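You operate a simulated robot arm through the tools that you are given. There is no shell and no other tool.

Carry out the task below with a simulated robot arm. There is one attempt and no reset: what you move stays moved.

## Task
Flush the old yellow soap into the teal bottle, then fill the brown bottle with clean blue.
Fine: one pull at 50 for the flush, one at 200 for the fill; leave the brown bottle under the nozzle, the third stays empty.

It is judged by the outcome, as a careful person would: the job done as asked, and still so three seconds after it is handed in. It fails if anything else is knocked over, pushed out of place, dropped, spilled or broken.

## Robot
A 6-joint arm with a two-finger gripper, fixed in place. Base frame: the origin is on the floor under the middle of its stand, x ahead of it, y to its left, z up. Readings come in cm, degrees, newtons and seconds.
It reaches about 94 cm from its shoulder. Its first joint turns from -166.0 to 166.0 degrees. Payload 2.54 kg.
The TCP is the grasp point between the finger pads, 3 cm short of the fingertips. In the tool frame z runs along the fingers and y along their closing line. The gripper opens to 11.6 cm; its body begins 9.5 cm behind the TCP.
Orientation is that of the tool frame in the base frame, as a unit quaternion [x, y, z, w]. With the fingers straight down and closing along the base's y, the tool's x points along the base's -x, its y along +y and its z along -z.

## Interface
- The arm moves only by the tool play_rows. Its argument "plan" is a list of rows, each a list of 3 entries, a list of its own where there are three numbers: the opening, from 0 (shut) to 1 (fully open), then the shift along the tool's x, y, z in units of 30 mm (1.0 is 30 mm), then the turn, a rotation vector about the tool's x, y, z in units of 5 degrees (1.0 is 5 degrees). In form: [[claw, [tx, ty, tz], [rx, ry, rz]], ...]. A call has 1 to 20 rows; each row shifts and turns the commanded pose from where the row before left it, along the tool's axes as they then stand. A call with a number of a shift or a turn outside -1 to 1 is refused whole. A row lasts 0.2 s, in which the tool goes at most 5 cm and 8.6 degrees; a call with a longer step from one row to the next is refused whole, and so is a gripper value outside its range. A pose out of reach is approached as far as the arm can. The call stops where the force on the tool passes 40 N (or 10 N more than at its start, if that is more) or the arm is blocked; 0.2 s more then pass. The fingers move at their own pace (about 7.2 cm/s each) and stop on an object; they squeeze with about 38 N. The grip force told is the motor's: it shows also when the fingers shut on nothing. Time passes only in rows, and 0.2 s behind the last, so rows that do not move let the fingers close. The reply holds the time, the measured pose of the TCP, the force on the tool along the base axes, the opening and the grip force, in the units named above and with some noise, with the torque about the TCP (base axes, N m) and any sound that the robot's microphone picked up.
- Cameras (640 x 400 px; columns grow to the right, rows downward): "scene" is fixed at [40, -49.98, 162.46]; the picture's right is [1.00, -0.08, 0.00], its down [-0.05, -0.55, -0.84] and it looks along [0.07, 0.83, -0.55] (base axes); focal length 358 px, centre (320, 200). "wrist" rides on the gripper at [6.9, -1.5, -12.2] in the tool frame; the picture's right is [0.21, 0.98, 0.00], its down [-0.83, 0.18, -0.53] and it looks along [-0.52, 0.11, 0.85] (tool axes); focal length 251 px, centre (320, 200). There is no depth. A picture from a camera that has moved, and an enlarged one, comes with that camera's place and axes in the base frame and with its lens.
- grab_frame(camera): a new picture of that camera. The clock stands still meanwhile.
- enlarge(camera, box): a new picture of the part [left, top, right, bottom] of that camera's present view, enlarged. The clock stands still meanwhile.
- job_done(): hands the job in; it is judged then, once.

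Places have to be worked out from the pictures, the camera data and where the tool is seen. Open the gripper and draw the arm clear of the work before you hand the job in, unless the task says otherwise.

The tools are called after ">>>" as a command line: name --argument value ..., lists and objects as JSON in quotes. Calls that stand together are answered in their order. play_rows: Moves the arm, as the interface text tells. Its arguments: {"type":"object","properties":{"plan":{"type":"array"}},"required":["plan"]} The other tools are called the same way: grab_frame (camera) takes a picture; enlarge (camera, box) takes an enlarged picture of a part of a camera's view; job_done () hands the job in.

At the start:

```text
clock: 0.0
tool_pos: [17.21, 53.2, 119.95]
tool_rot: [0.0, 1.0, 0.0, 0.0]
ft_force: [-0.1, 0.9, 0.1]
torque: [0.01, 0.03, 0.04]
grip_width: 11.59
grip_force: 0.0
```

scene: 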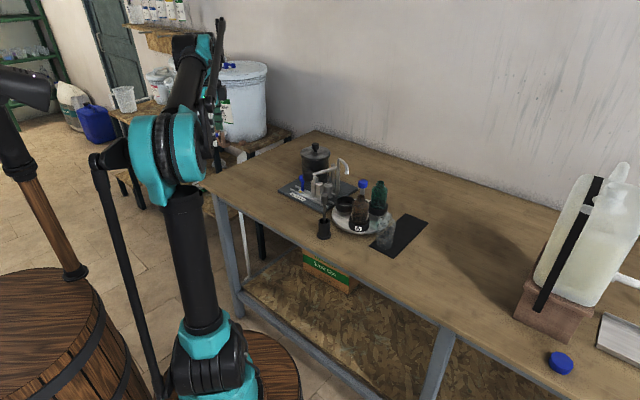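
wrist: 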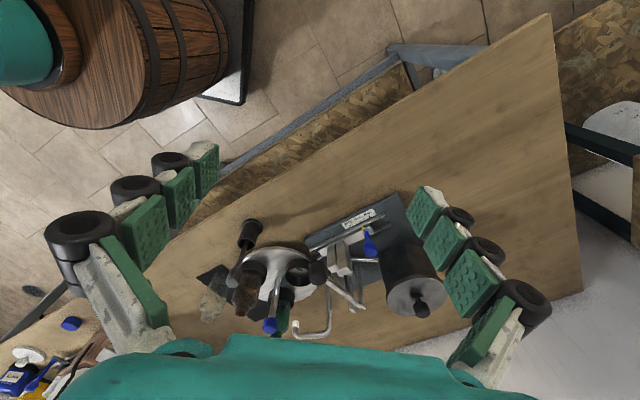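

I'll start by looking closely at the work area from both cameras.

>>> enlarge --camera "scene" --box '[270, 130, 450, 243]'

>>> enlarge --camera "wrist" --box '[180, 180, 460, 355]'

>>> enlarge --camera "scene" --box '[480, 140, 640, 400]'

```text
3.54 times, centred on (360, 186) of scene
camera zoom: at [40.0, -49.98, 162.46], right [1.0, -0.08, 0.0], down [-0.05, -0.55, -0.84], along [0.07, 0.83, -0.55], focal length 1267 px, centre (178, 248)
```

zoom: 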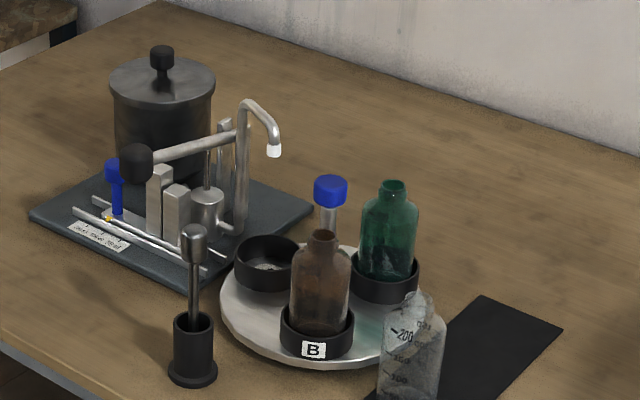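

```text
2.29 times, centred on (320, 268) of wrist
camera zoom: at [10.34, 51.61, 132.06], right [-0.21, 0.98, 0.0], down [0.83, 0.18, 0.53], along [0.52, 0.11, -0.85], focal length 575 px, centre (320, 46)
```

zoom: 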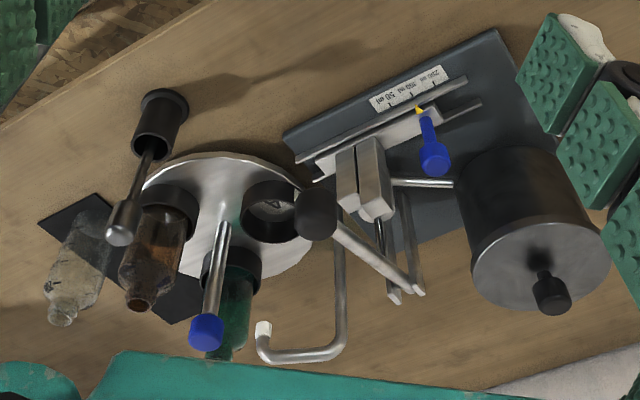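

```text
1.54 times, centred on (560, 270) of scene
camera zoom: at [40.0, -49.98, 162.46], right [1.0, -0.08, 0.0], down [-0.05, -0.55, -0.84], along [0.07, 0.83, -0.55], focal length 551 px, centre (-49, 92)
```

zoom: 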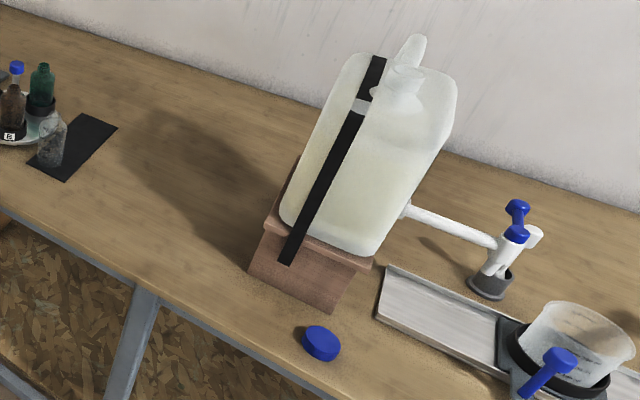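

The dispenser has a lever with a black ball at about (45, 58.6, 100.7) and a nozzle tip near (58, 57, 102.5). The turntable's blue knob is near (63, 52, 100.5), and the empty socket looks to be under the nozzle. I'll zoom in on the scale and the mechanism.

>>> enlarge --camera "wrist" --box '[300, 190, 420, 265]'

>>> enlarge --camera "scene" --box '[275, 140, 355, 215]'

>>> enlarge --camera "wrist" --box '[190, 215, 350, 350]'

>>> enlarge --camera "scene" --box '[325, 170, 425, 250]'

```text
5.33 times, centred on (360, 228) of wrist
camera zoom: at [10.34, 51.61, 132.06], right [-0.21, 0.98, 0.0], down [0.83, 0.18, 0.53], along [0.52, 0.11, -0.85], focal length 1341 px, centre (107, 53)
```

zoom: 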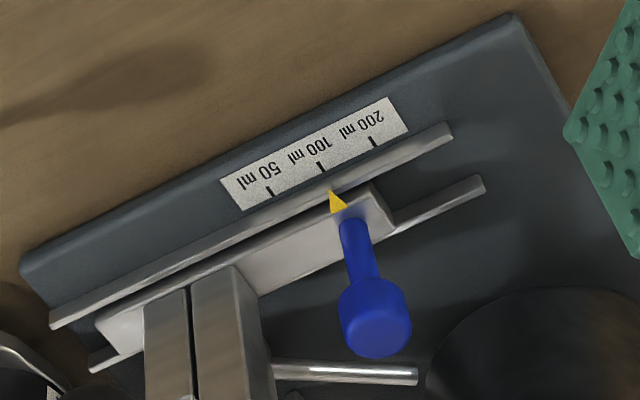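

```text
5.33 times, centred on (315, 178) of scene
camera zoom: at [40.0, -49.98, 162.46], right [1.0, -0.08, 0.0], down [-0.05, -0.55, -0.84], along [0.07, 0.83, -0.55], focal length 1909 px, centre (347, 320)
```

zoom: 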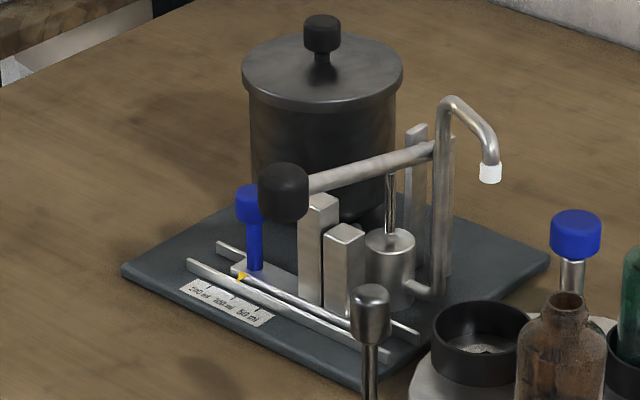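

```text
2.96 times, centred on (270, 282) of wrist
camera zoom: at [10.34, 51.61, 132.06], right [-0.21, 0.98, 0.0], down [0.83, 0.18, 0.53], along [0.52, 0.11, -0.85], focal length 745 px, centre (468, -44)
```

zoom: 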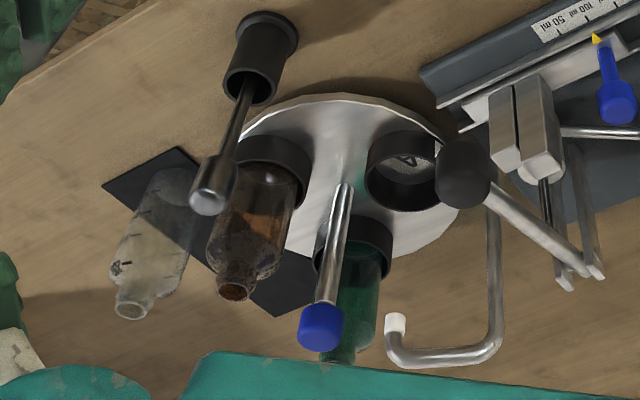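

```text
5.00 times, centred on (375, 210) of scene
camera zoom: at [40.0, -49.98, 162.46], right [1.0, -0.08, 0.0], down [-0.05, -0.55, -0.84], along [0.07, 0.83, -0.55], focal length 1790 px, centre (45, 150)
```

zoom: 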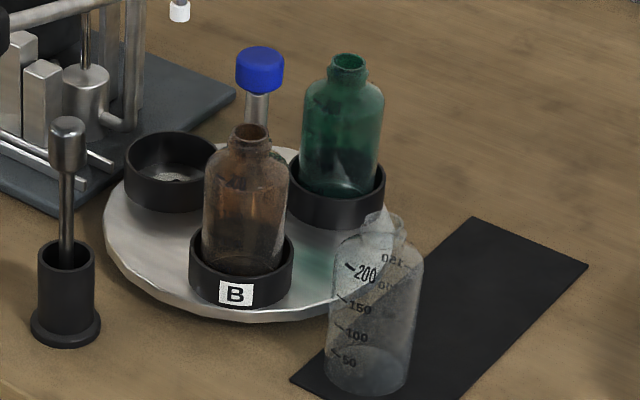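

Reading the scale, the carriage pointer sits at the 100 mark, with stepped stop blocks under the lever. Empty socket A is at the nozzle, B holds brown and the other holds teal. Next I'll look at the gripper's own shape.

>>> enlarge --camera "scene" --box '[140, 0, 280, 200]'

>>> play_rows --plan '[[0.3, [0, 0, 0], [0, 0, 0]], [0.3, [0, 0, 0], [0, 0, 0]], [0.3, [0, 0, 0], [0, 0, 0]]]'

>>> grab_frame --camera "wrist"

```text
2.00 times, centred on (210, 100) of scene
camera zoom: at [40.0, -49.98, 162.46], right [1.0, -0.08, 0.0], down [-0.05, -0.55, -0.84], along [0.07, 0.83, -0.55], focal length 716 px, centre (540, 400)
```

zoom: 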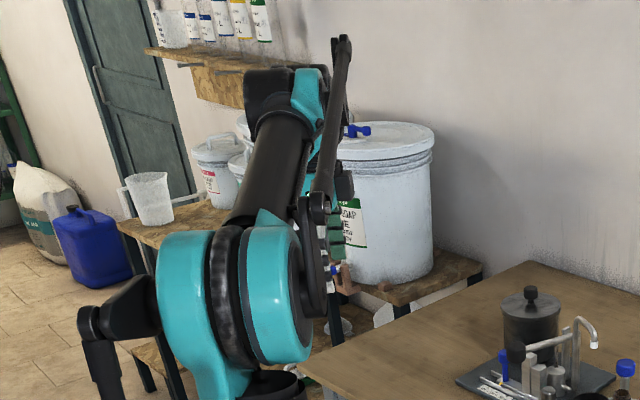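

```text
clock: 0.8
tool_pos: [17.02, 53.16, 119.79]
tool_rot: [0.0, 1.0, 0.0, 0.0]
ft_force: [0.2, 0.3, 0.7]
torque: [-0.01, -0.01, -0.01]
grip_width: 3.47
grip_force: 0.0
```

```text
taken
camera wrist: at [10.34, 51.61, 132.06], right [-0.21, 0.98, 0.0], down [0.83, 0.18, 0.53], along [0.52, 0.11, -0.85], focal length 251 px, centre (320, 200)
```

wrist: 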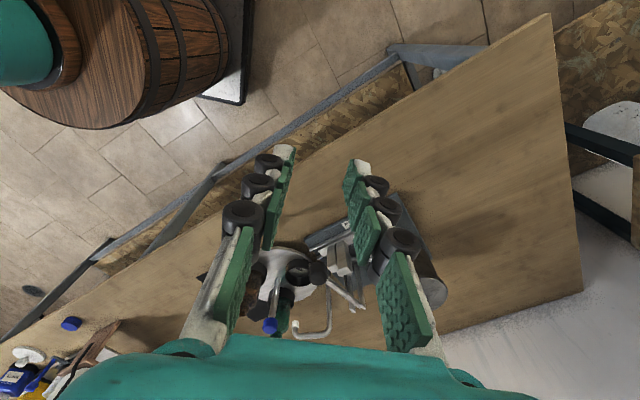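

The fingers are about 3 cm thick outward and 2–2.5 cm wide. I'll open up and move to about x=35, staying at z≈120 above everything, for a closer look.

>>> play_rows --plan '[[1, [-1, 0, 0], [0, 0, 0]], [1, [-1, 0, 0], [0, 0, 0]], [1, [-1, 0, 0], [0, 0, 0]], [1, [-1, 0, 0], [0, 0, 0]], [1, [-1, 0, 0], [0, 0, 0]], [1, [-1, 0, 0], [0, 0, 0]]]'

>>> grab_frame --camera "wrist"

>>> grab_frame --camera "scene"

```text
clock: 2.2
tool_pos: [35.02, 52.84, 119.69]
tool_rot: [0.0, 1.0, 0.0, 0.0]
ft_force: [0.0, -0.7, -0.2]
torque: [0.0, -0.01, 0.03]
grip_width: 11.6
grip_force: 0.0
```

```text
taken
camera wrist: at [28.16, 51.38, 132.01], right [-0.21, 0.98, 0.0], down [0.83, 0.18, 0.53], along [0.52, 0.12, -0.85], focal length 251 px, centre (320, 200)
```

wrist: 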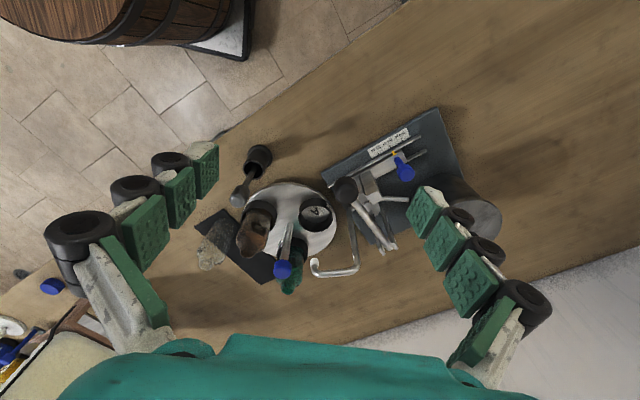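

```text
taken
```

scene: 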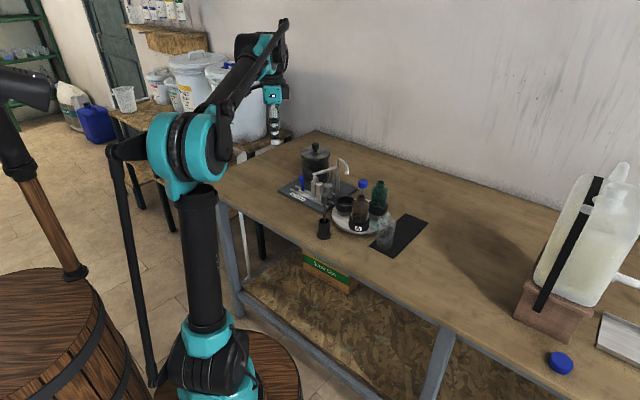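

Good unobstructed view. I'll zoom in to measure the parts.

>>> enlarge --camera "wrist" --box '[310, 100, 470, 200]'

>>> enlarge --camera "wrist" --box '[300, 160, 420, 285]'

>>> enlarge --camera "wrist" --box '[190, 140, 370, 300]'

```text
4.00 times, centred on (390, 150) of wrist
camera zoom: at [28.16, 51.38, 132.01], right [-0.21, 0.98, 0.0], down [0.83, 0.18, 0.53], along [0.52, 0.12, -0.85], focal length 1006 px, centre (40, 400)
```

zoom: 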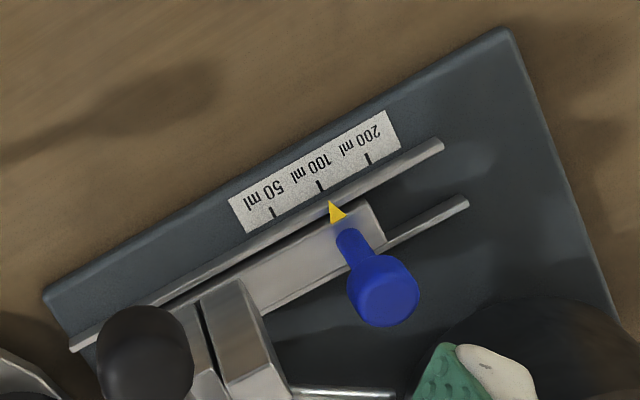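

```text
3.20 times, centred on (360, 222) of wrist
camera zoom: at [28.16, 51.38, 132.01], right [-0.21, 0.98, 0.0], down [0.83, 0.18, 0.53], along [0.52, 0.12, -0.85], focal length 805 px, centre (192, 128)
```

zoom: 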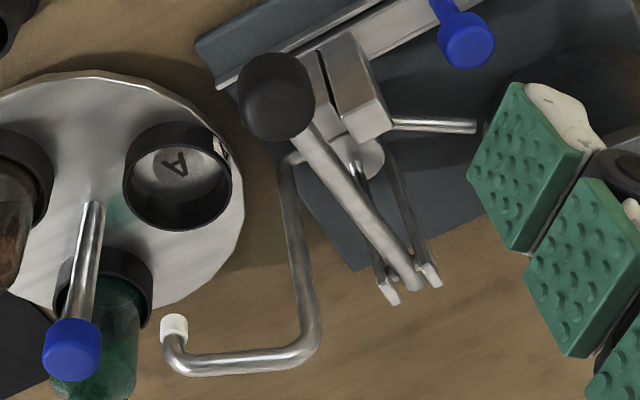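

```text
2.50 times, centred on (280, 220) of wrist
camera zoom: at [28.16, 51.38, 132.01], right [-0.21, 0.98, 0.0], down [0.83, 0.18, 0.53], along [0.52, 0.12, -0.85], focal length 629 px, centre (420, 150)
```

zoom: 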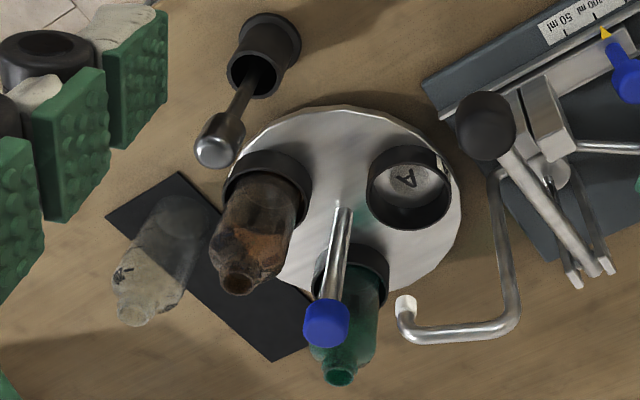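

From this view the turntable knob axis is at about (63.0, 52.1), with its top at 101.2, and the nozzle is at (58.2, 56.8). Socket A is under it, teal is at 15° and brown at 256°, so each +120° (counter-clockwise) turn brings the bottle I need. The slider knob is at (43.1, 69.2), top at 95.0, and the rail runs along (0.70, −0.714) with about 2.4 cm per mark. I'll start with the slider by turning the gripper so it closes across the rail.

>>> play_rows --plan '[[0.45, [0, 0, 0], [0, 0, 1]], [0.45, [0, 0, 0], [0, 0, 1]], [0.45, [0, 0, 0], [0, 0, 1]], [0.45, [0, 0, 0], [0, 0, 1]], [0.45, [0, 0, 0], [0, 0, 1]], [0.45, [0, 0, 0], [0, 0, 1]], [0.45, [0, 0, 0], [0, 0, 1]], [0.45, [0, 0, 0], [0, 0, 1]], [0.45, [0, 0, 0], [0, 0, 1]], [0.45, [0, 0, 0], [0, 0, 0.12]], [0.45, [0, 0, 0], [0, 0, 0]]]'

>>> grab_frame --camera "wrist"

```text
clock: 4.6
tool_pos: [35.17, 53.11, 119.8]
tool_rot: [0.387, 0.922, 0.0, 0.001]
ft_force: [0.5, -0.4, 0.0]
torque: [0.01, 0.03, 0.0]
grip_width: 5.22
grip_force: 0.0
```

```text
taken
camera wrist: at [29.36, 56.97, 132.02], right [0.55, 0.84, 0.0], down [0.71, -0.46, 0.53], along [0.45, -0.29, -0.85], focal length 251 px, centre (320, 200)
```

wrist: 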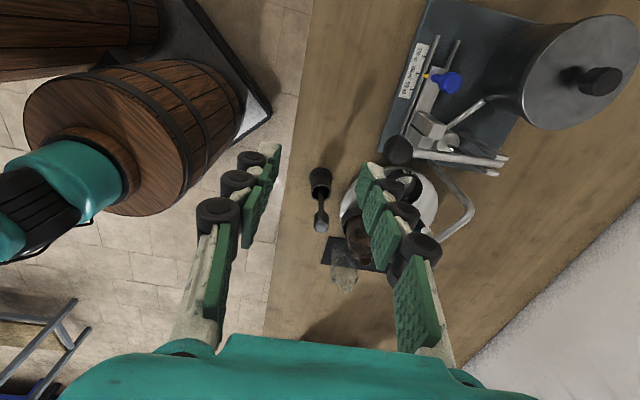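

The rotation came out as commanded. I'll zoom in from this new angle to cross-check the slider, blocks and lever.

>>> enlarge --camera "wrist" --box '[370, 0, 530, 180]'

```text
2.22 times, centred on (450, 90) of wrist
camera zoom: at [29.36, 56.97, 132.02], right [0.55, 0.84, 0.0], down [0.71, -0.46, 0.53], along [0.45, -0.29, -0.85], focal length 559 px, centre (31, 444)
```

zoom: 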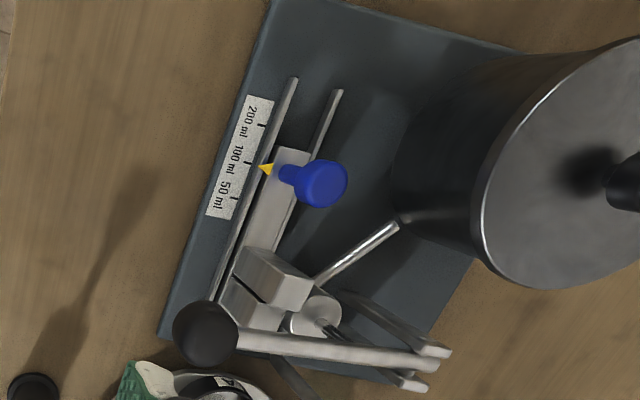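

The slider knob cross-checks at (43.0, 69.3). I'll move above it to z≈106, with fingertips at about 103, clear of the ball and the pot.

>>> play_rows --plan '[[0.45, [0.2516, 0.7046, 0.575], [0, 0, 0]], [0.45, [0.2516, 0.7046, 0.575], [0, 0, 0]], [0.45, [0.2516, 0.7046, 0.575], [0, 0, 0]], [0.45, [0.2516, 0.7046, 0.575], [0, 0, 0]], [0.45, [0.2516, 0.7046, 0.575], [0, 0, 0]], [0.45, [0.2516, 0.7046, 0.575], [0, 0, 0]], [0.45, [0.2516, 0.7046, 0.575], [0, 0, 0]], [0.45, [0.2516, 0.7046, 0.575], [0, 0, 0]], [0.45, [0, 0, 0], [0, 0, 0]]]'

>>> grab_frame --camera "wrist"

>>> enlarge --camera "scene" --box '[240, 60, 420, 230]'

```text
clock: 6.6
tool_pos: [42.72, 69.13, 106.21]
tool_rot: [0.388, 0.922, 0.0, 0.0]
ft_force: [0.5, 0.1, 0.4]
torque: [0.05, 0.04, -0.02]
grip_width: 5.21
grip_force: 0.0
```

```text
taken
camera wrist: at [36.99, 73.0, 118.4], right [0.55, 0.84, 0.0], down [0.71, -0.46, 0.53], along [0.45, -0.29, -0.85], focal length 251 px, centre (320, 200)
```

wrist: 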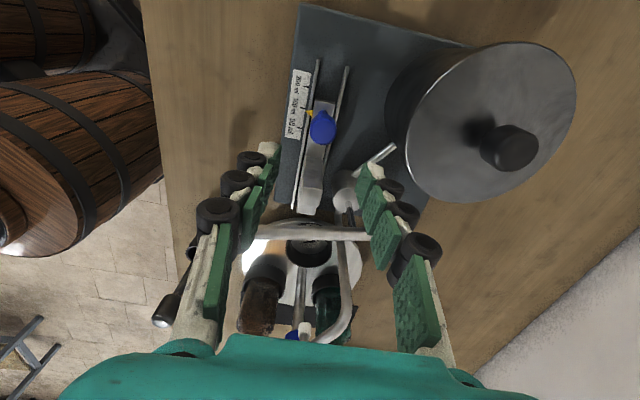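

```text
2.35 times, centred on (330, 145) of scene
camera zoom: at [40.0, -49.98, 162.46], right [1.0, -0.08, 0.0], down [-0.05, -0.55, -0.84], along [0.07, 0.83, -0.55], focal length 842 px, centre (296, 329)
```

zoom: 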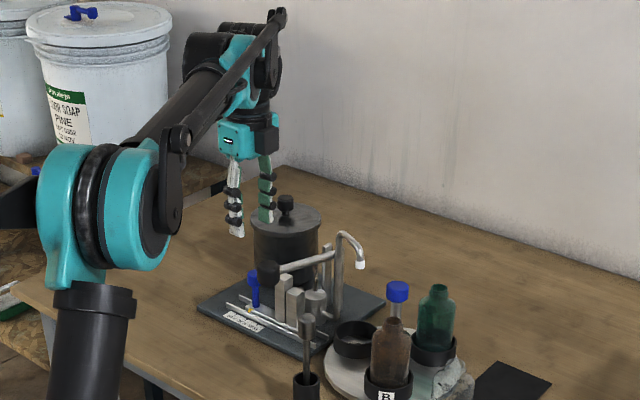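

The knob is centred under the gripper within about 2 mm, and the pot is 2.5 cm or more clear of the finger. I'll narrow the opening, make a small correction and descend to z≈94.8 without closing yet.

>>> play_rows --plan '[[0.36, [0.07, 0.03, 0], [0, 0, 0]], [0.36, [0, 0, 0.6], [0, 0, 0]], [0.36, [0, 0, 0.6], [0, 0, 0]], [0.36, [0, 0, 0.6], [0, 0, 0]], [0.36, [0, 0, 0.6], [0, 0, 0]], [0.36, [0, 0, 0.5], [0, 0, 0]], [0.36, [0, 0, 0], [0, 0, 0]]]'

>>> grab_frame --camera "wrist"

>>> enlarge --camera "scene" --box '[260, 110, 380, 220]'

```text
clock: 8.2
tool_pos: [42.85, 69.44, 97.22]
tool_rot: [0.387, 0.922, 0.0, 0.0]
ft_force: [0.4, 1.0, -0.3]
torque: [0.01, 0.0, 0.01]
grip_width: 4.18
grip_force: 0.0
```

```text
taken
camera wrist: at [37.12, 73.29, 109.54], right [0.55, 0.84, 0.0], down [0.71, -0.46, 0.53], along [0.45, -0.29, -0.85], focal length 251 px, centre (320, 200)
```

wrist: 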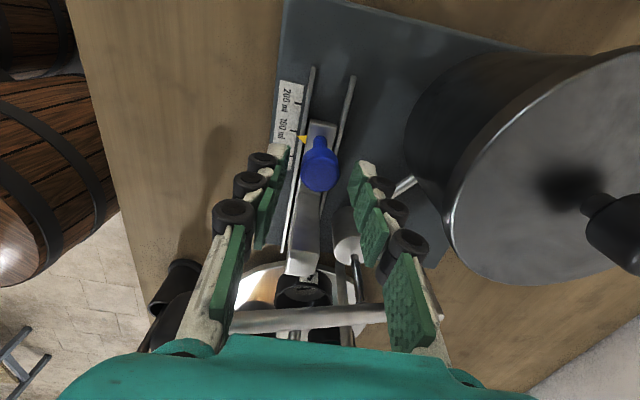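

```text
3.64 times, centred on (320, 165) of scene
camera zoom: at [40.0, -49.98, 162.46], right [1.0, -0.08, 0.0], down [-0.05, -0.55, -0.84], along [0.07, 0.83, -0.55], focal length 1302 px, centre (320, 327)
```

zoom: 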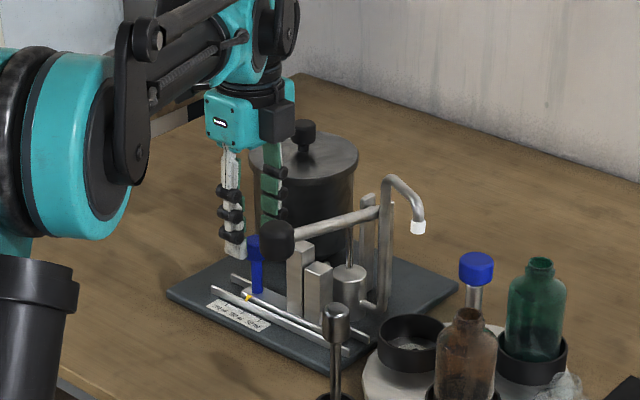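

The knob sits between the fingers and the alignment looks good. I'll go down the last 2.5 cm and then close on it.

>>> play_rows --plan '[[0.36, [0, 0, 0.4], [0, 0, 0]], [0.36, [0, 0, 0.43], [0, 0, 0]], [0.36, [0, 0, 0], [0, 0, 0]]]'

>>> grab_frame --camera "wrist"

```text
clock: 9.0
tool_pos: [42.82, 69.5, 94.8]
tool_rot: [0.387, 0.922, 0.0, -0.001]
ft_force: [-0.1, 0.3, -0.1]
torque: [0.01, 0.01, 0.01]
grip_width: 4.17
grip_force: 0.0
```

```text
taken
camera wrist: at [37.1, 73.41, 107.06], right [0.55, 0.84, 0.0], down [0.71, -0.46, 0.53], along [0.45, -0.29, -0.85], focal length 251 px, centre (320, 200)
```

wrist: 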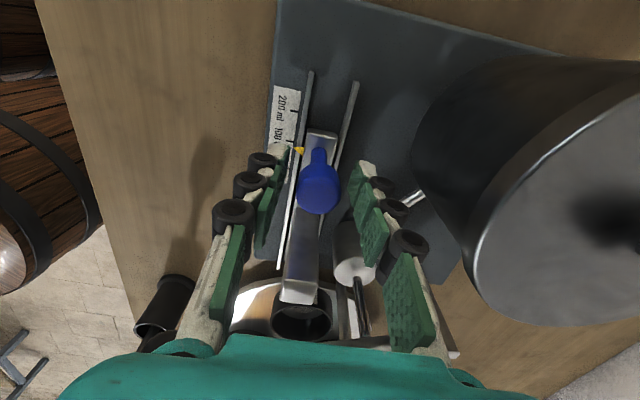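

The knob is centred between the pads, so I'm closing on it.

>>> play_rows --plan '[[0.1, [0, 0, 0], [0, 0, 0]], [0.1, [0, 0, 0], [0, 0, 0]], [0.1, [0, 0, 0], [0, 0, 0]]]'

>>> grab_frame --camera "wrist"

```text
clock: 9.8
tool_pos: [42.89, 69.56, 94.7]
tool_rot: [0.388, 0.922, 0.0, 0.0]
ft_force: [-2.4, -2.9, -3.2]
torque: [-0.02, 0.04, -0.02]
grip_width: 2.46
grip_force: 45.1
```

```text
taken
camera wrist: at [37.09, 73.4, 107.07], right [0.55, 0.84, 0.0], down [0.71, -0.46, 0.53], along [0.45, -0.29, -0.85], focal length 251 px, centre (320, 200)
```

wrist: 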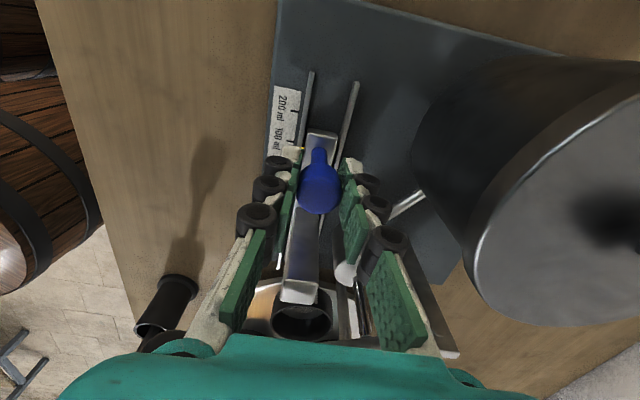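

Firm grip at 2.46 cm with low side force. The mark spacing works out at 2.45 cm, so I'll slide the carriage slowly that far toward 50.

>>> play_rows --plan '[[0.1, [-0.2, 0, 0], [0, 0, 0]], [0.1, [-0.2, 0, 0], [0, 0, 0]], [0.1, [-0.2, 0, 0], [0, 0, 0]], [0.1, [-0.217, 0, 0], [0, 0, 0]], [0.1, [0, 0, 0], [0, 0, 0]]]'

>>> grab_frame --camera "wrist"

>>> enlarge --camera "scene" --box '[275, 145, 355, 215]'

```text
clock: 11.0
tool_pos: [44.68, 67.86, 94.83]
tool_rot: [0.388, 0.922, 0.002, 0.0]
ft_force: [7.2, 26.5, 25.3]
torque: [0.27, -0.13, 0.12]
grip_width: 2.45
grip_force: 44.7
```

```text
taken
camera wrist: at [38.78, 71.64, 107.06], right [0.55, 0.84, 0.0], down [0.71, -0.46, 0.53], along [0.45, -0.29, -0.85], focal length 251 px, centre (320, 200)
```

wrist: 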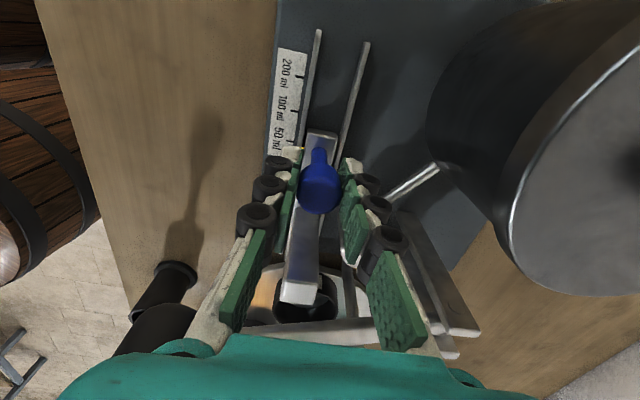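

```text
5.71 times, centred on (315, 180) of scene
camera zoom: at [40.0, -49.98, 162.46], right [1.0, -0.08, 0.0], down [-0.05, -0.55, -0.84], along [0.07, 0.83, -0.55], focal length 2045 px, centre (349, 314)
```

zoom: 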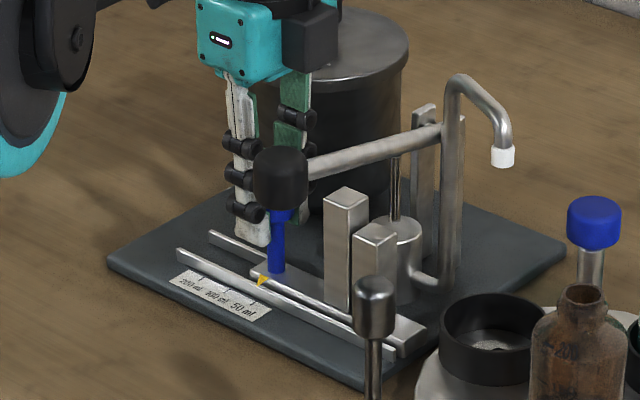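

The carriage moved 2.44 cm. There is some side and vertical load on the tool, so I'll check the pointer against the 50 tick before releasing.

>>> enlarge --camera "scene" --box '[292, 185, 328, 207]'

>>> enlarge --camera "wrist" --box '[260, 40, 380, 220]'

```text
16.00 times, centred on (310, 196) of scene
camera zoom: at [40.0, -49.98, 162.46], right [1.0, -0.08, 0.0], down [-0.05, -0.55, -0.84], along [0.07, 0.83, -0.55], focal length 5727 px, centre (480, 264)
```

zoom: 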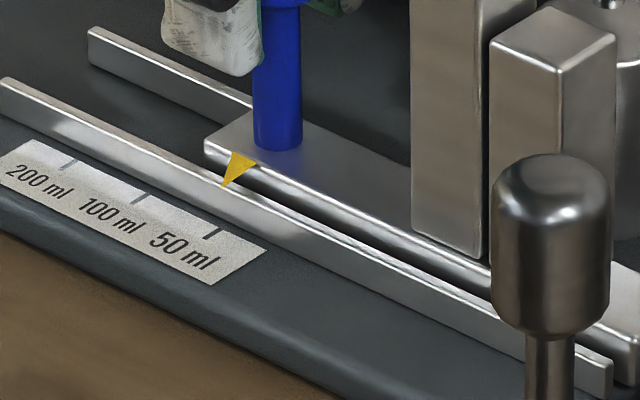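

```text
2.22 times, centred on (320, 130) of wrist
camera zoom: at [38.78, 71.64, 107.06], right [0.55, 0.84, 0.0], down [0.71, -0.46, 0.53], along [0.45, -0.29, -0.85], focal length 559 px, centre (320, 356)
```

zoom: 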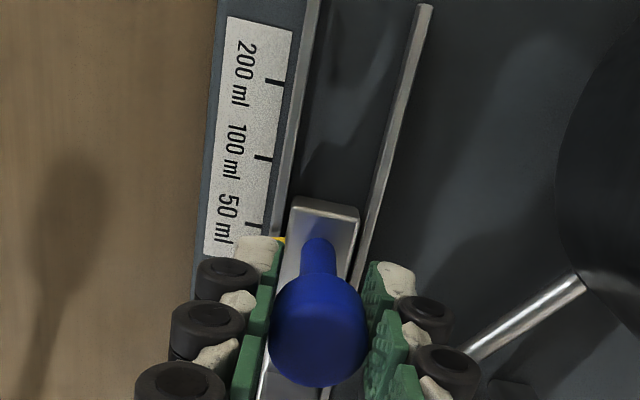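

The knob hasn't slipped in the grip. The pointer has moved 2.44 cm from exactly 100 and lines up with the 50 tick within about 1 mm. I'll release and lift clear to check it unobstructed.

>>> play_rows --plan '[[0.36, [0, 0, 0], [0, 0, 0]], [0.36, [0, 0, 0], [0, 0, 0]], [0.36, [0, 0, 0], [0, 0, 0]], [0.36, [0, 0, -0.4], [0, 0, 0]], [0.36, [0, 0, -0.6], [0, 0, 0]], [0.36, [0, 0, -1], [0, 0, 0]], [0.36, [0, 0, -1], [0, 0, 0]], [0.36, [0, 0, -1], [0, 0, 0]], [0.36, [0, 0, -1], [0, 0, 0]], [0.36, [0, 0, -1], [0, 0, 0]], [0.36, [0, 0, 0], [0, 0, 0]]]'

>>> grab_frame --camera "wrist"

>>> enlarge --camera "scene" --box '[285, 165, 345, 207]'

```text
clock: 13.4
tool_pos: [44.77, 67.77, 112.97]
tool_rot: [0.388, 0.922, 0.0, 0.0]
ft_force: [0.1, -0.3, 0.1]
torque: [0.0, -0.03, 0.02]
grip_width: 4.17
grip_force: 0.1
```

```text
taken
camera wrist: at [38.98, 71.63, 125.16], right [0.55, 0.84, 0.0], down [0.71, -0.46, 0.53], along [0.45, -0.29, -0.85], focal length 251 px, centre (320, 200)
```

wrist: 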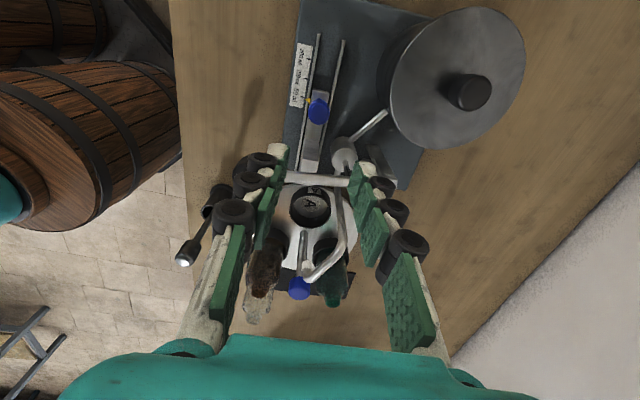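

```text
9.52 times, centred on (315, 186) of scene
camera zoom: at [40.0, -49.98, 162.46], right [1.0, -0.08, 0.0], down [-0.05, -0.55, -0.84], along [0.07, 0.83, -0.55], focal length 3409 px, centre (368, 333)
```

zoom: 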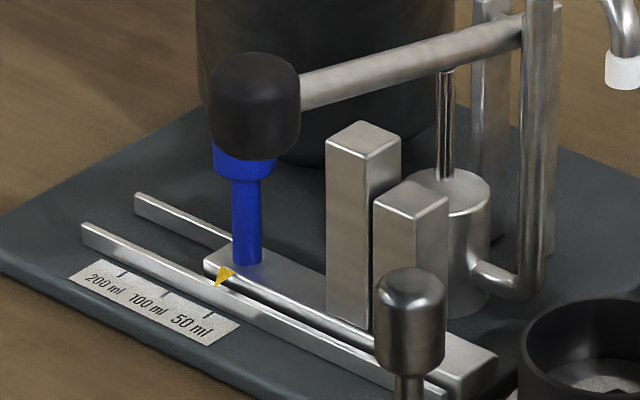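

>>> enlarge --camera "wrist" --box '[275, 30, 355, 140]'

>>> enlarge --camera "wrist" --box '[250, 130, 430, 310]'

```text
3.64 times, centred on (315, 85) of wrist
camera zoom: at [38.98, 71.63, 125.16], right [0.55, 0.84, 0.0], down [0.71, -0.46, 0.53], along [0.45, -0.29, -0.85], focal length 914 px, centre (338, 618)
```

zoom: 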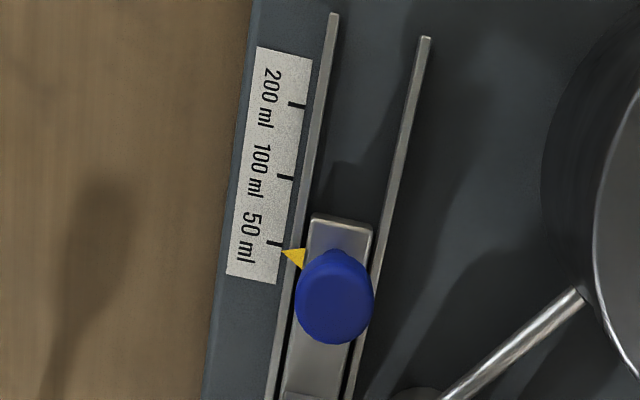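

```text
2.22 times, centred on (340, 220) of wrist
camera zoom: at [38.98, 71.63, 125.16], right [0.55, 0.84, 0.0], down [0.71, -0.46, 0.53], along [0.45, -0.29, -0.85], focal length 559 px, centre (276, 156)
```

zoom: 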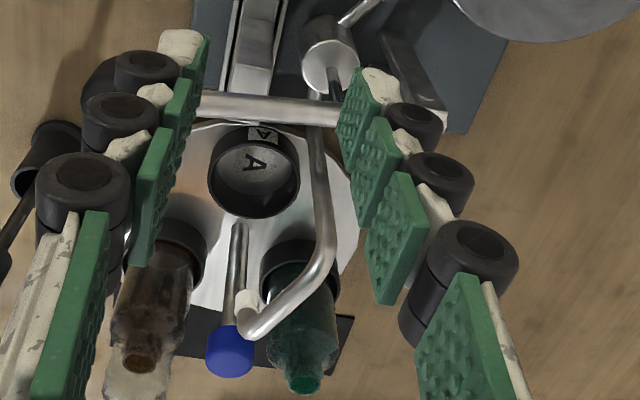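

The pointer reads 50 and the tall stop block is now under the lever. Next is the turntable: my closing direction (44°) already lies midway between the two bottles, so I'll move over the knob at z≈113, well above the spout.

>>> play_rows --plan '[[0.42, [-0.884, 0.075, 0], [0, 0, 0]], [0.42, [-0.884, 0.075, 0], [0, 0, 0]], [0.42, [-0.884, 0.075, 0], [0, 0, 0]], [0.42, [-0.884, 0.075, 0], [0, 0, 0]], [0.42, [-0.884, 0.075, 0], [0, 0, 0]], [0.42, [-0.884, 0.075, 0], [0, 0, 0]], [0.42, [-0.884, 0.075, 0], [0, 0, 0]], [0.42, [-0.884, 0.075, 0], [0, 0, 0]], [0.42, [-0.884, 0.075, 0], [0, 0, 0]], [0.42, [0, 0, 0], [0, 0, 0]]]'

>>> grab_frame --camera "wrist"

>>> enlarge --camera "scene" --box '[260, 80, 460, 250]'

```text
clock: 15.6
tool_pos: [62.62, 52.11, 112.64]
tool_rot: [0.387, 0.922, 0.0, 0.0]
ft_force: [0.0, -0.4, -0.7]
torque: [0.0, 0.03, -0.02]
grip_width: 4.89
grip_force: 0.1
```

```text
taken
camera wrist: at [56.9, 55.94, 124.84], right [0.55, 0.84, 0.0], down [0.71, -0.46, 0.53], along [0.45, -0.29, -0.85], focal length 251 px, centre (320, 200)
```

wrist: 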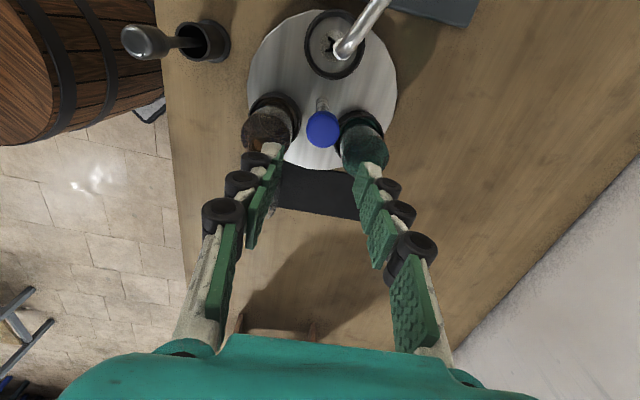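

```text
2.35 times, centred on (360, 165) of scene
camera zoom: at [40.0, -49.98, 162.46], right [1.0, -0.08, 0.0], down [-0.05, -0.55, -0.84], along [0.07, 0.83, -0.55], focal length 842 px, centre (226, 282)
```

zoom: 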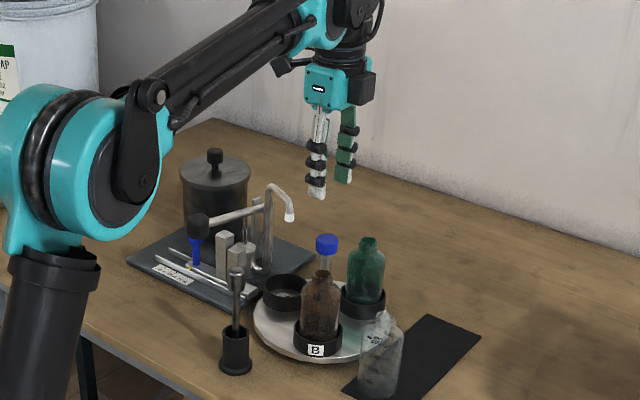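

The knob is at about (62.9, 52.2) in this view and my tool is at (62.8, 52.1), so the alignment is good. I'll descend to z≈105 and look again before enclosing the knob.

>>> play_rows --plan '[[0.42, [0, 0.06, 0.6], [0, 0, 0]], [0.42, [0, 0, 0.65], [0, 0, 0]], [0.42, [0, 0, 0.65], [0, 0, 0]], [0.42, [0, 0, 0.65], [0, 0, 0]], [0.42, [0, 0, 0], [0, 0, 0]]]'

>>> grab_frame --camera "wrist"

>>> enlarge --camera "scene" --box '[310, 120, 430, 250]'

```text
clock: 16.8
tool_pos: [62.64, 52.08, 105.07]
tool_rot: [0.387, 0.922, 0.0, 0.0]
ft_force: [0.4, -0.3, 0.3]
torque: [0.03, -0.01, 0.0]
grip_width: 4.87
grip_force: 0.1
```

```text
taken
camera wrist: at [56.85, 55.89, 117.33], right [0.55, 0.84, 0.0], down [0.71, -0.46, 0.53], along [0.45, -0.29, -0.85], focal length 251 px, centre (320, 200)
```

wrist: 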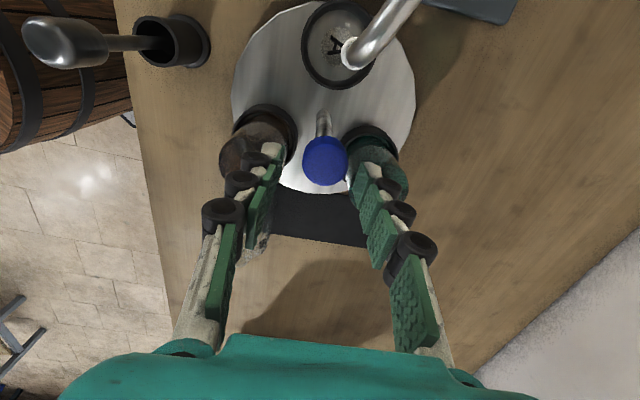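

```text
3.08 times, centred on (370, 185) of scene
camera zoom: at [40.0, -49.98, 162.46], right [1.0, -0.08, 0.0], down [-0.05, -0.55, -0.84], along [0.07, 0.83, -0.55], focal length 1101 px, centre (166, 246)
```

zoom: 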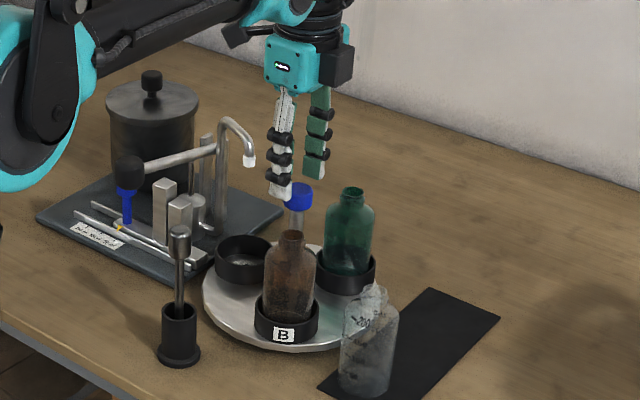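

The knob sits about 4 mm to the right of the finger midline. I'll correct that and descend to z≈102, putting the fingertips near 99.

>>> play_rows --plan '[[0.42, [-0.02, 0.14, 0.2], [0, 0, 0]], [0.42, [0, 0, 0.45], [0, 0, 0]], [0.42, [0, 0, 0.4], [0, 0, 0]], [0.42, [0, 0, 0], [0, 0, 0]]]'

>>> grab_frame --camera "wrist"

>>> enlarge --camera "scene" --box '[320, 150, 410, 230]'

```text
clock: 17.8
tool_pos: [63.17, 52.3, 101.87]
tool_rot: [0.387, 0.922, 0.001, 0.0]
ft_force: [0.2, 0.8, -0.4]
torque: [0.0, 0.01, 0.0]
grip_width: 4.87
grip_force: 0.0
```

```text
taken
camera wrist: at [57.35, 56.09, 114.15], right [0.55, 0.84, 0.0], down [0.71, -0.46, 0.53], along [0.45, -0.29, -0.85], focal length 251 px, centre (320, 200)
```

wrist: 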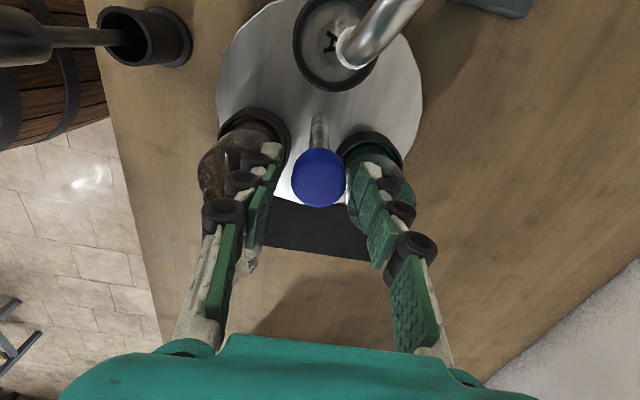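

```text
5.00 times, centred on (365, 190) of scene
camera zoom: at [40.0, -49.98, 162.46], right [1.0, -0.08, 0.0], down [-0.05, -0.55, -0.84], along [0.07, 0.83, -0.55], focal length 1790 px, centre (95, 250)
```

zoom: 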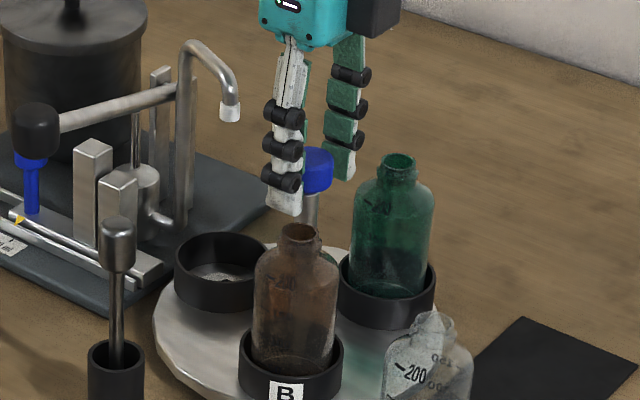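

The knob is centred between the pads and the fingers clear both bottle necks. I'm closing on the knob.

>>> play_rows --plan '[[0.15, [0, 0, 0], [0, 0, 0]], [0.15, [0, 0, 0], [0, 0, 0]], [0.15, [0, 0, 0], [0, 0, 0]]]'

>>> grab_frame --camera "wrist"

>>> enlarge --camera "scene" --box '[320, 150, 410, 230]'

```text
clock: 18.6
tool_pos: [63.05, 52.34, 101.97]
tool_rot: [0.387, 0.922, 0.0, -0.001]
ft_force: [-13.3, -14.3, -13.4]
torque: [-0.31, 0.21, 0.01]
grip_width: 3.05
grip_force: 45.2
```

```text
taken
camera wrist: at [57.29, 56.03, 114.16], right [0.55, 0.84, 0.0], down [0.71, -0.46, 0.53], along [0.45, -0.29, -0.85], focal length 251 px, centre (320, 200)
```

wrist: 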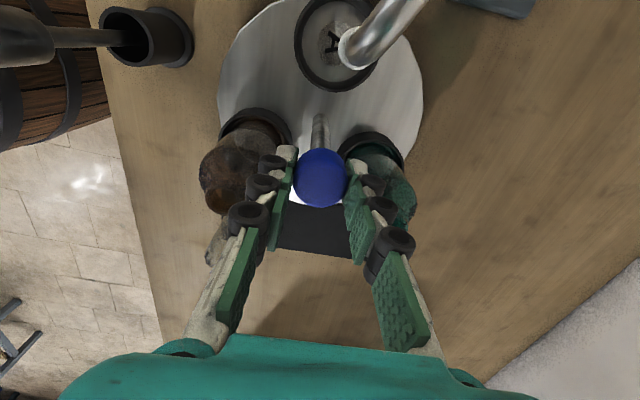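

```text
5.00 times, centred on (365, 190) of scene
camera zoom: at [40.0, -49.98, 162.46], right [1.0, -0.08, 0.0], down [-0.05, -0.55, -0.84], along [0.07, 0.83, -0.55], focal length 1790 px, centre (95, 250)
```

zoom: 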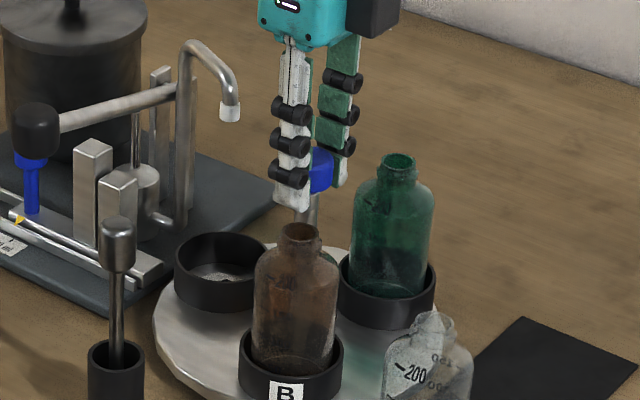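

Gripped at 3.05 cm. There is about 20 N of side load along −u, so I'll shift by about 0.9 mm to relieve it and start with a 15° counter-clockwise turn.

>>> play_rows --plan '[[0.15, [0, -0.03, 0], [0, 0, 0]], [0.15, [0, 0, 0], [0, 0, -0.6]], [0.15, [0, 0, 0], [0, 0, -0.6]], [0.15, [0, 0, 0], [0, 0, -0.6]], [0.15, [0, 0, 0], [0, 0, -0.6]], [0.15, [0, 0, 0], [0, 0, -0.6]], [0.15, [0, 0, 0], [0, 0, 0]]]'

>>> grab_frame --camera "wrist"

>>> enlarge --camera "scene" --box '[320, 150, 410, 230]'

```text
clock: 19.4
tool_pos: [63.05, 52.25, 102.02]
tool_rot: [0.34, 0.941, -0.001, -0.001]
ft_force: [-2.4, -5.9, -4.6]
torque: [0.38, 0.33, -0.04]
grip_width: 3.07
grip_force: 45.4
stopped in row 4: the force on the tool passed its limit at 42 N (the readings are from after the stop); the commanded pose is now the measured one
```

```text
taken
camera wrist: at [56.93, 55.43, 114.16], right [0.46, 0.89, 0.0], down [0.75, -0.39, 0.53], along [0.47, -0.25, -0.85], focal length 251 px, centre (320, 200)
```

wrist: 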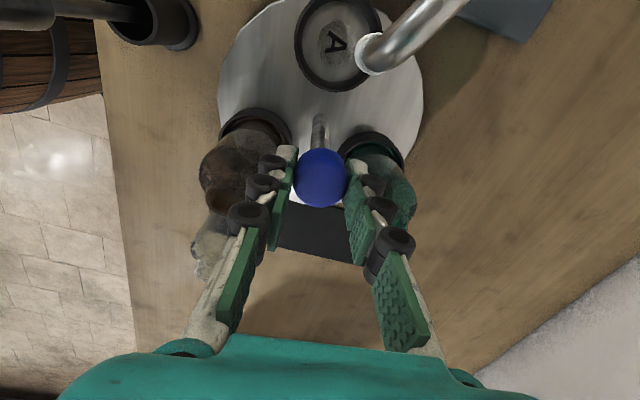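

```text
5.00 times, centred on (365, 190) of scene
camera zoom: at [40.0, -49.98, 162.46], right [1.0, -0.08, 0.0], down [-0.05, -0.55, -0.84], along [0.07, 0.83, -0.55], focal length 1790 px, centre (95, 250)
```

zoom: 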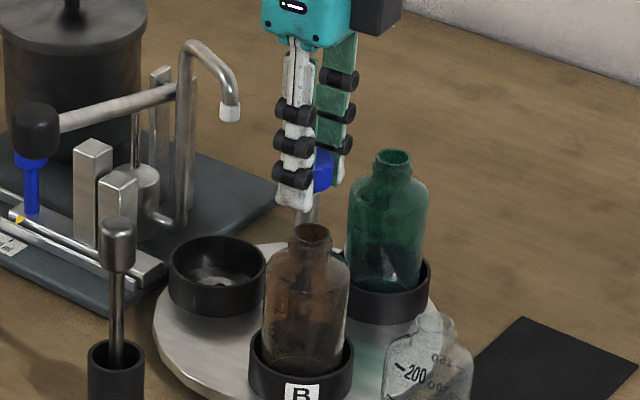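

The turntable follows the knob and has turned about 6°. The stop was a brief force spike, perhaps from leaving a detent, and the load is now small. I'll continue the turn with gentle steps.

>>> play_rows --plan '[[0.15, [0, 0, 0], [0, 0, -0.5]], [0.15, [0, 0, 0], [0, 0, -0.5]], [0.15, [0, 0, 0], [0, 0, -0.5]], [0.15, [0, 0, 0], [0, 0, -0.5]], [0.15, [0, 0, 0], [0, 0, -0.5]], [0.15, [0, 0, 0], [0, 0, -0.5]], [0.15, [0, 0, 0], [0, 0, -0.5]], [0.15, [0, 0, 0], [0, 0, -0.5]], [0.15, [0, 0, 0], [0, 0, 0]]]'

>>> grab_frame --camera "wrist"

>>> enlarge --camera "scene" --box '[320, 150, 410, 230]'

```text
clock: 21.4
tool_pos: [63.21, 52.31, 101.89]
tool_rot: [0.171, 0.985, -0.002, 0.0]
ft_force: [0.4, -8.7, -14.3]
torque: [-0.31, -0.48, 0.04]
grip_width: 3.04
grip_force: 45.1
```

```text
taken
camera wrist: at [56.23, 53.14, 114.17], right [0.13, 0.99, 0.0], down [0.84, -0.11, 0.53], along [0.53, -0.07, -0.85], focal length 251 px, centre (320, 200)
```

wrist: 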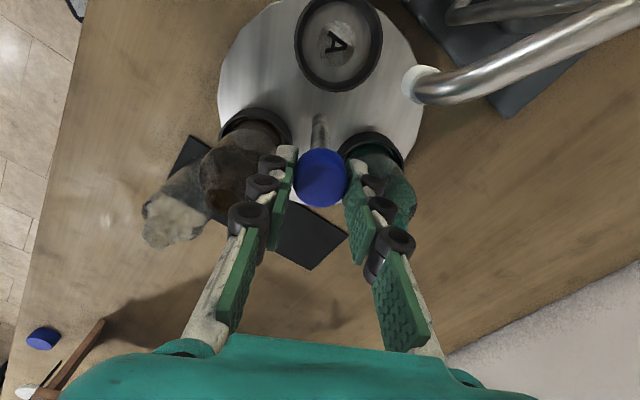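

```text
5.00 times, centred on (365, 190) of scene
camera zoom: at [40.0, -49.98, 162.46], right [1.0, -0.08, 0.0], down [-0.05, -0.55, -0.84], along [0.07, 0.83, -0.55], focal length 1790 px, centre (95, 250)
```

zoom: 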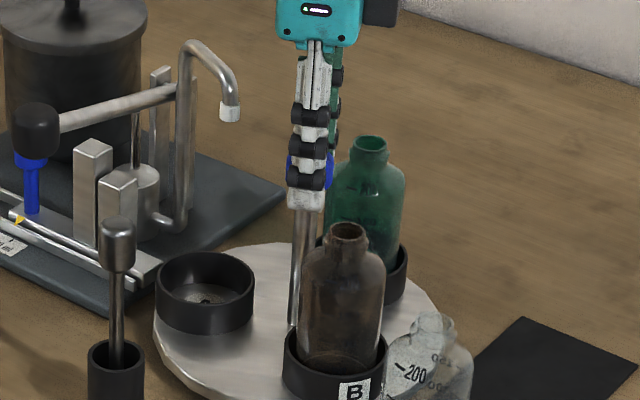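

The turntable has turned 26° in total, smoothly and with low forces. I'll continue another 30° and keep watching the gap between finger and nozzle.

>>> play_rows --plan '[[0.15, [0, 0, 0], [0, 0, -0.6]], [0.15, [0, 0, 0], [0, 0, -0.6]], [0.15, [0, 0, 0], [0, 0, -0.6]], [0.15, [0, 0, 0], [0, 0, -0.6]], [0.15, [0, 0, 0], [0, 0, -0.6]], [0.15, [0, 0, 0], [0, 0, -0.6]], [0.15, [0, 0, 0], [0, 0, -0.6]], [0.15, [0, 0, 0], [0, 0, -0.6]], [0.15, [0, 0, 0], [0, 0, -0.6]], [0.15, [0, 0, 0], [0, 0, -0.6]], [0.15, [0, 0, 0], [0, 0, 0]]]'

>>> grab_frame --camera "wrist"

>>> enlarge --camera "scene" --box '[320, 150, 410, 230]'

```text
clock: 23.8
tool_pos: [63.05, 52.38, 102.01]
tool_rot: [-0.09, 0.996, 0.001, -0.001]
ft_force: [18.3, 18.8, 3.9]
torque: [0.47, -0.73, 0.0]
grip_width: 3.03
grip_force: 44.9
```

```text
taken
camera wrist: at [56.67, 49.57, 114.1], right [-0.39, 0.92, 0.0], down [0.78, 0.33, 0.53], along [0.49, 0.21, -0.85], focal length 251 px, centre (320, 200)
```

wrist: 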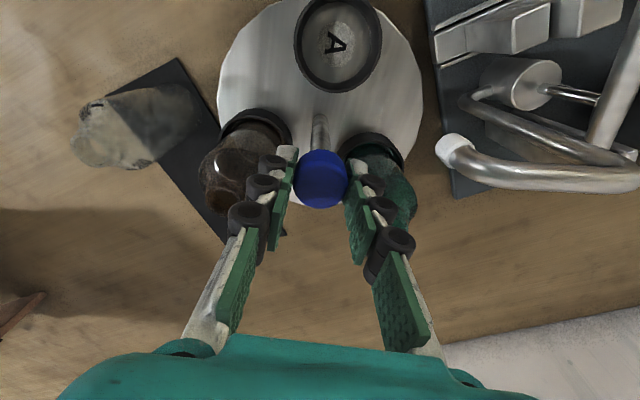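

```text
5.00 times, centred on (365, 190) of scene
camera zoom: at [40.0, -49.98, 162.46], right [1.0, -0.08, 0.0], down [-0.05, -0.55, -0.84], along [0.07, 0.83, -0.55], focal length 1790 px, centre (95, 250)
```

zoom: 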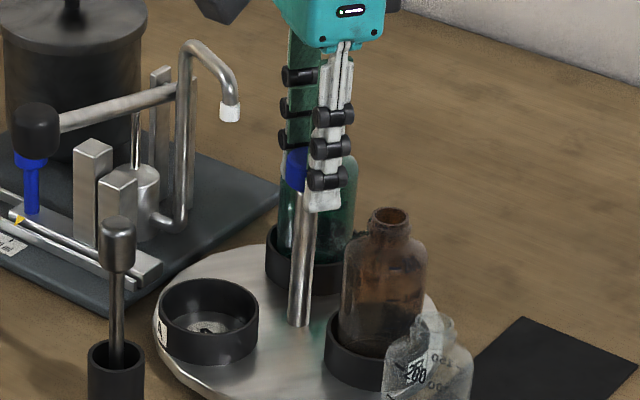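

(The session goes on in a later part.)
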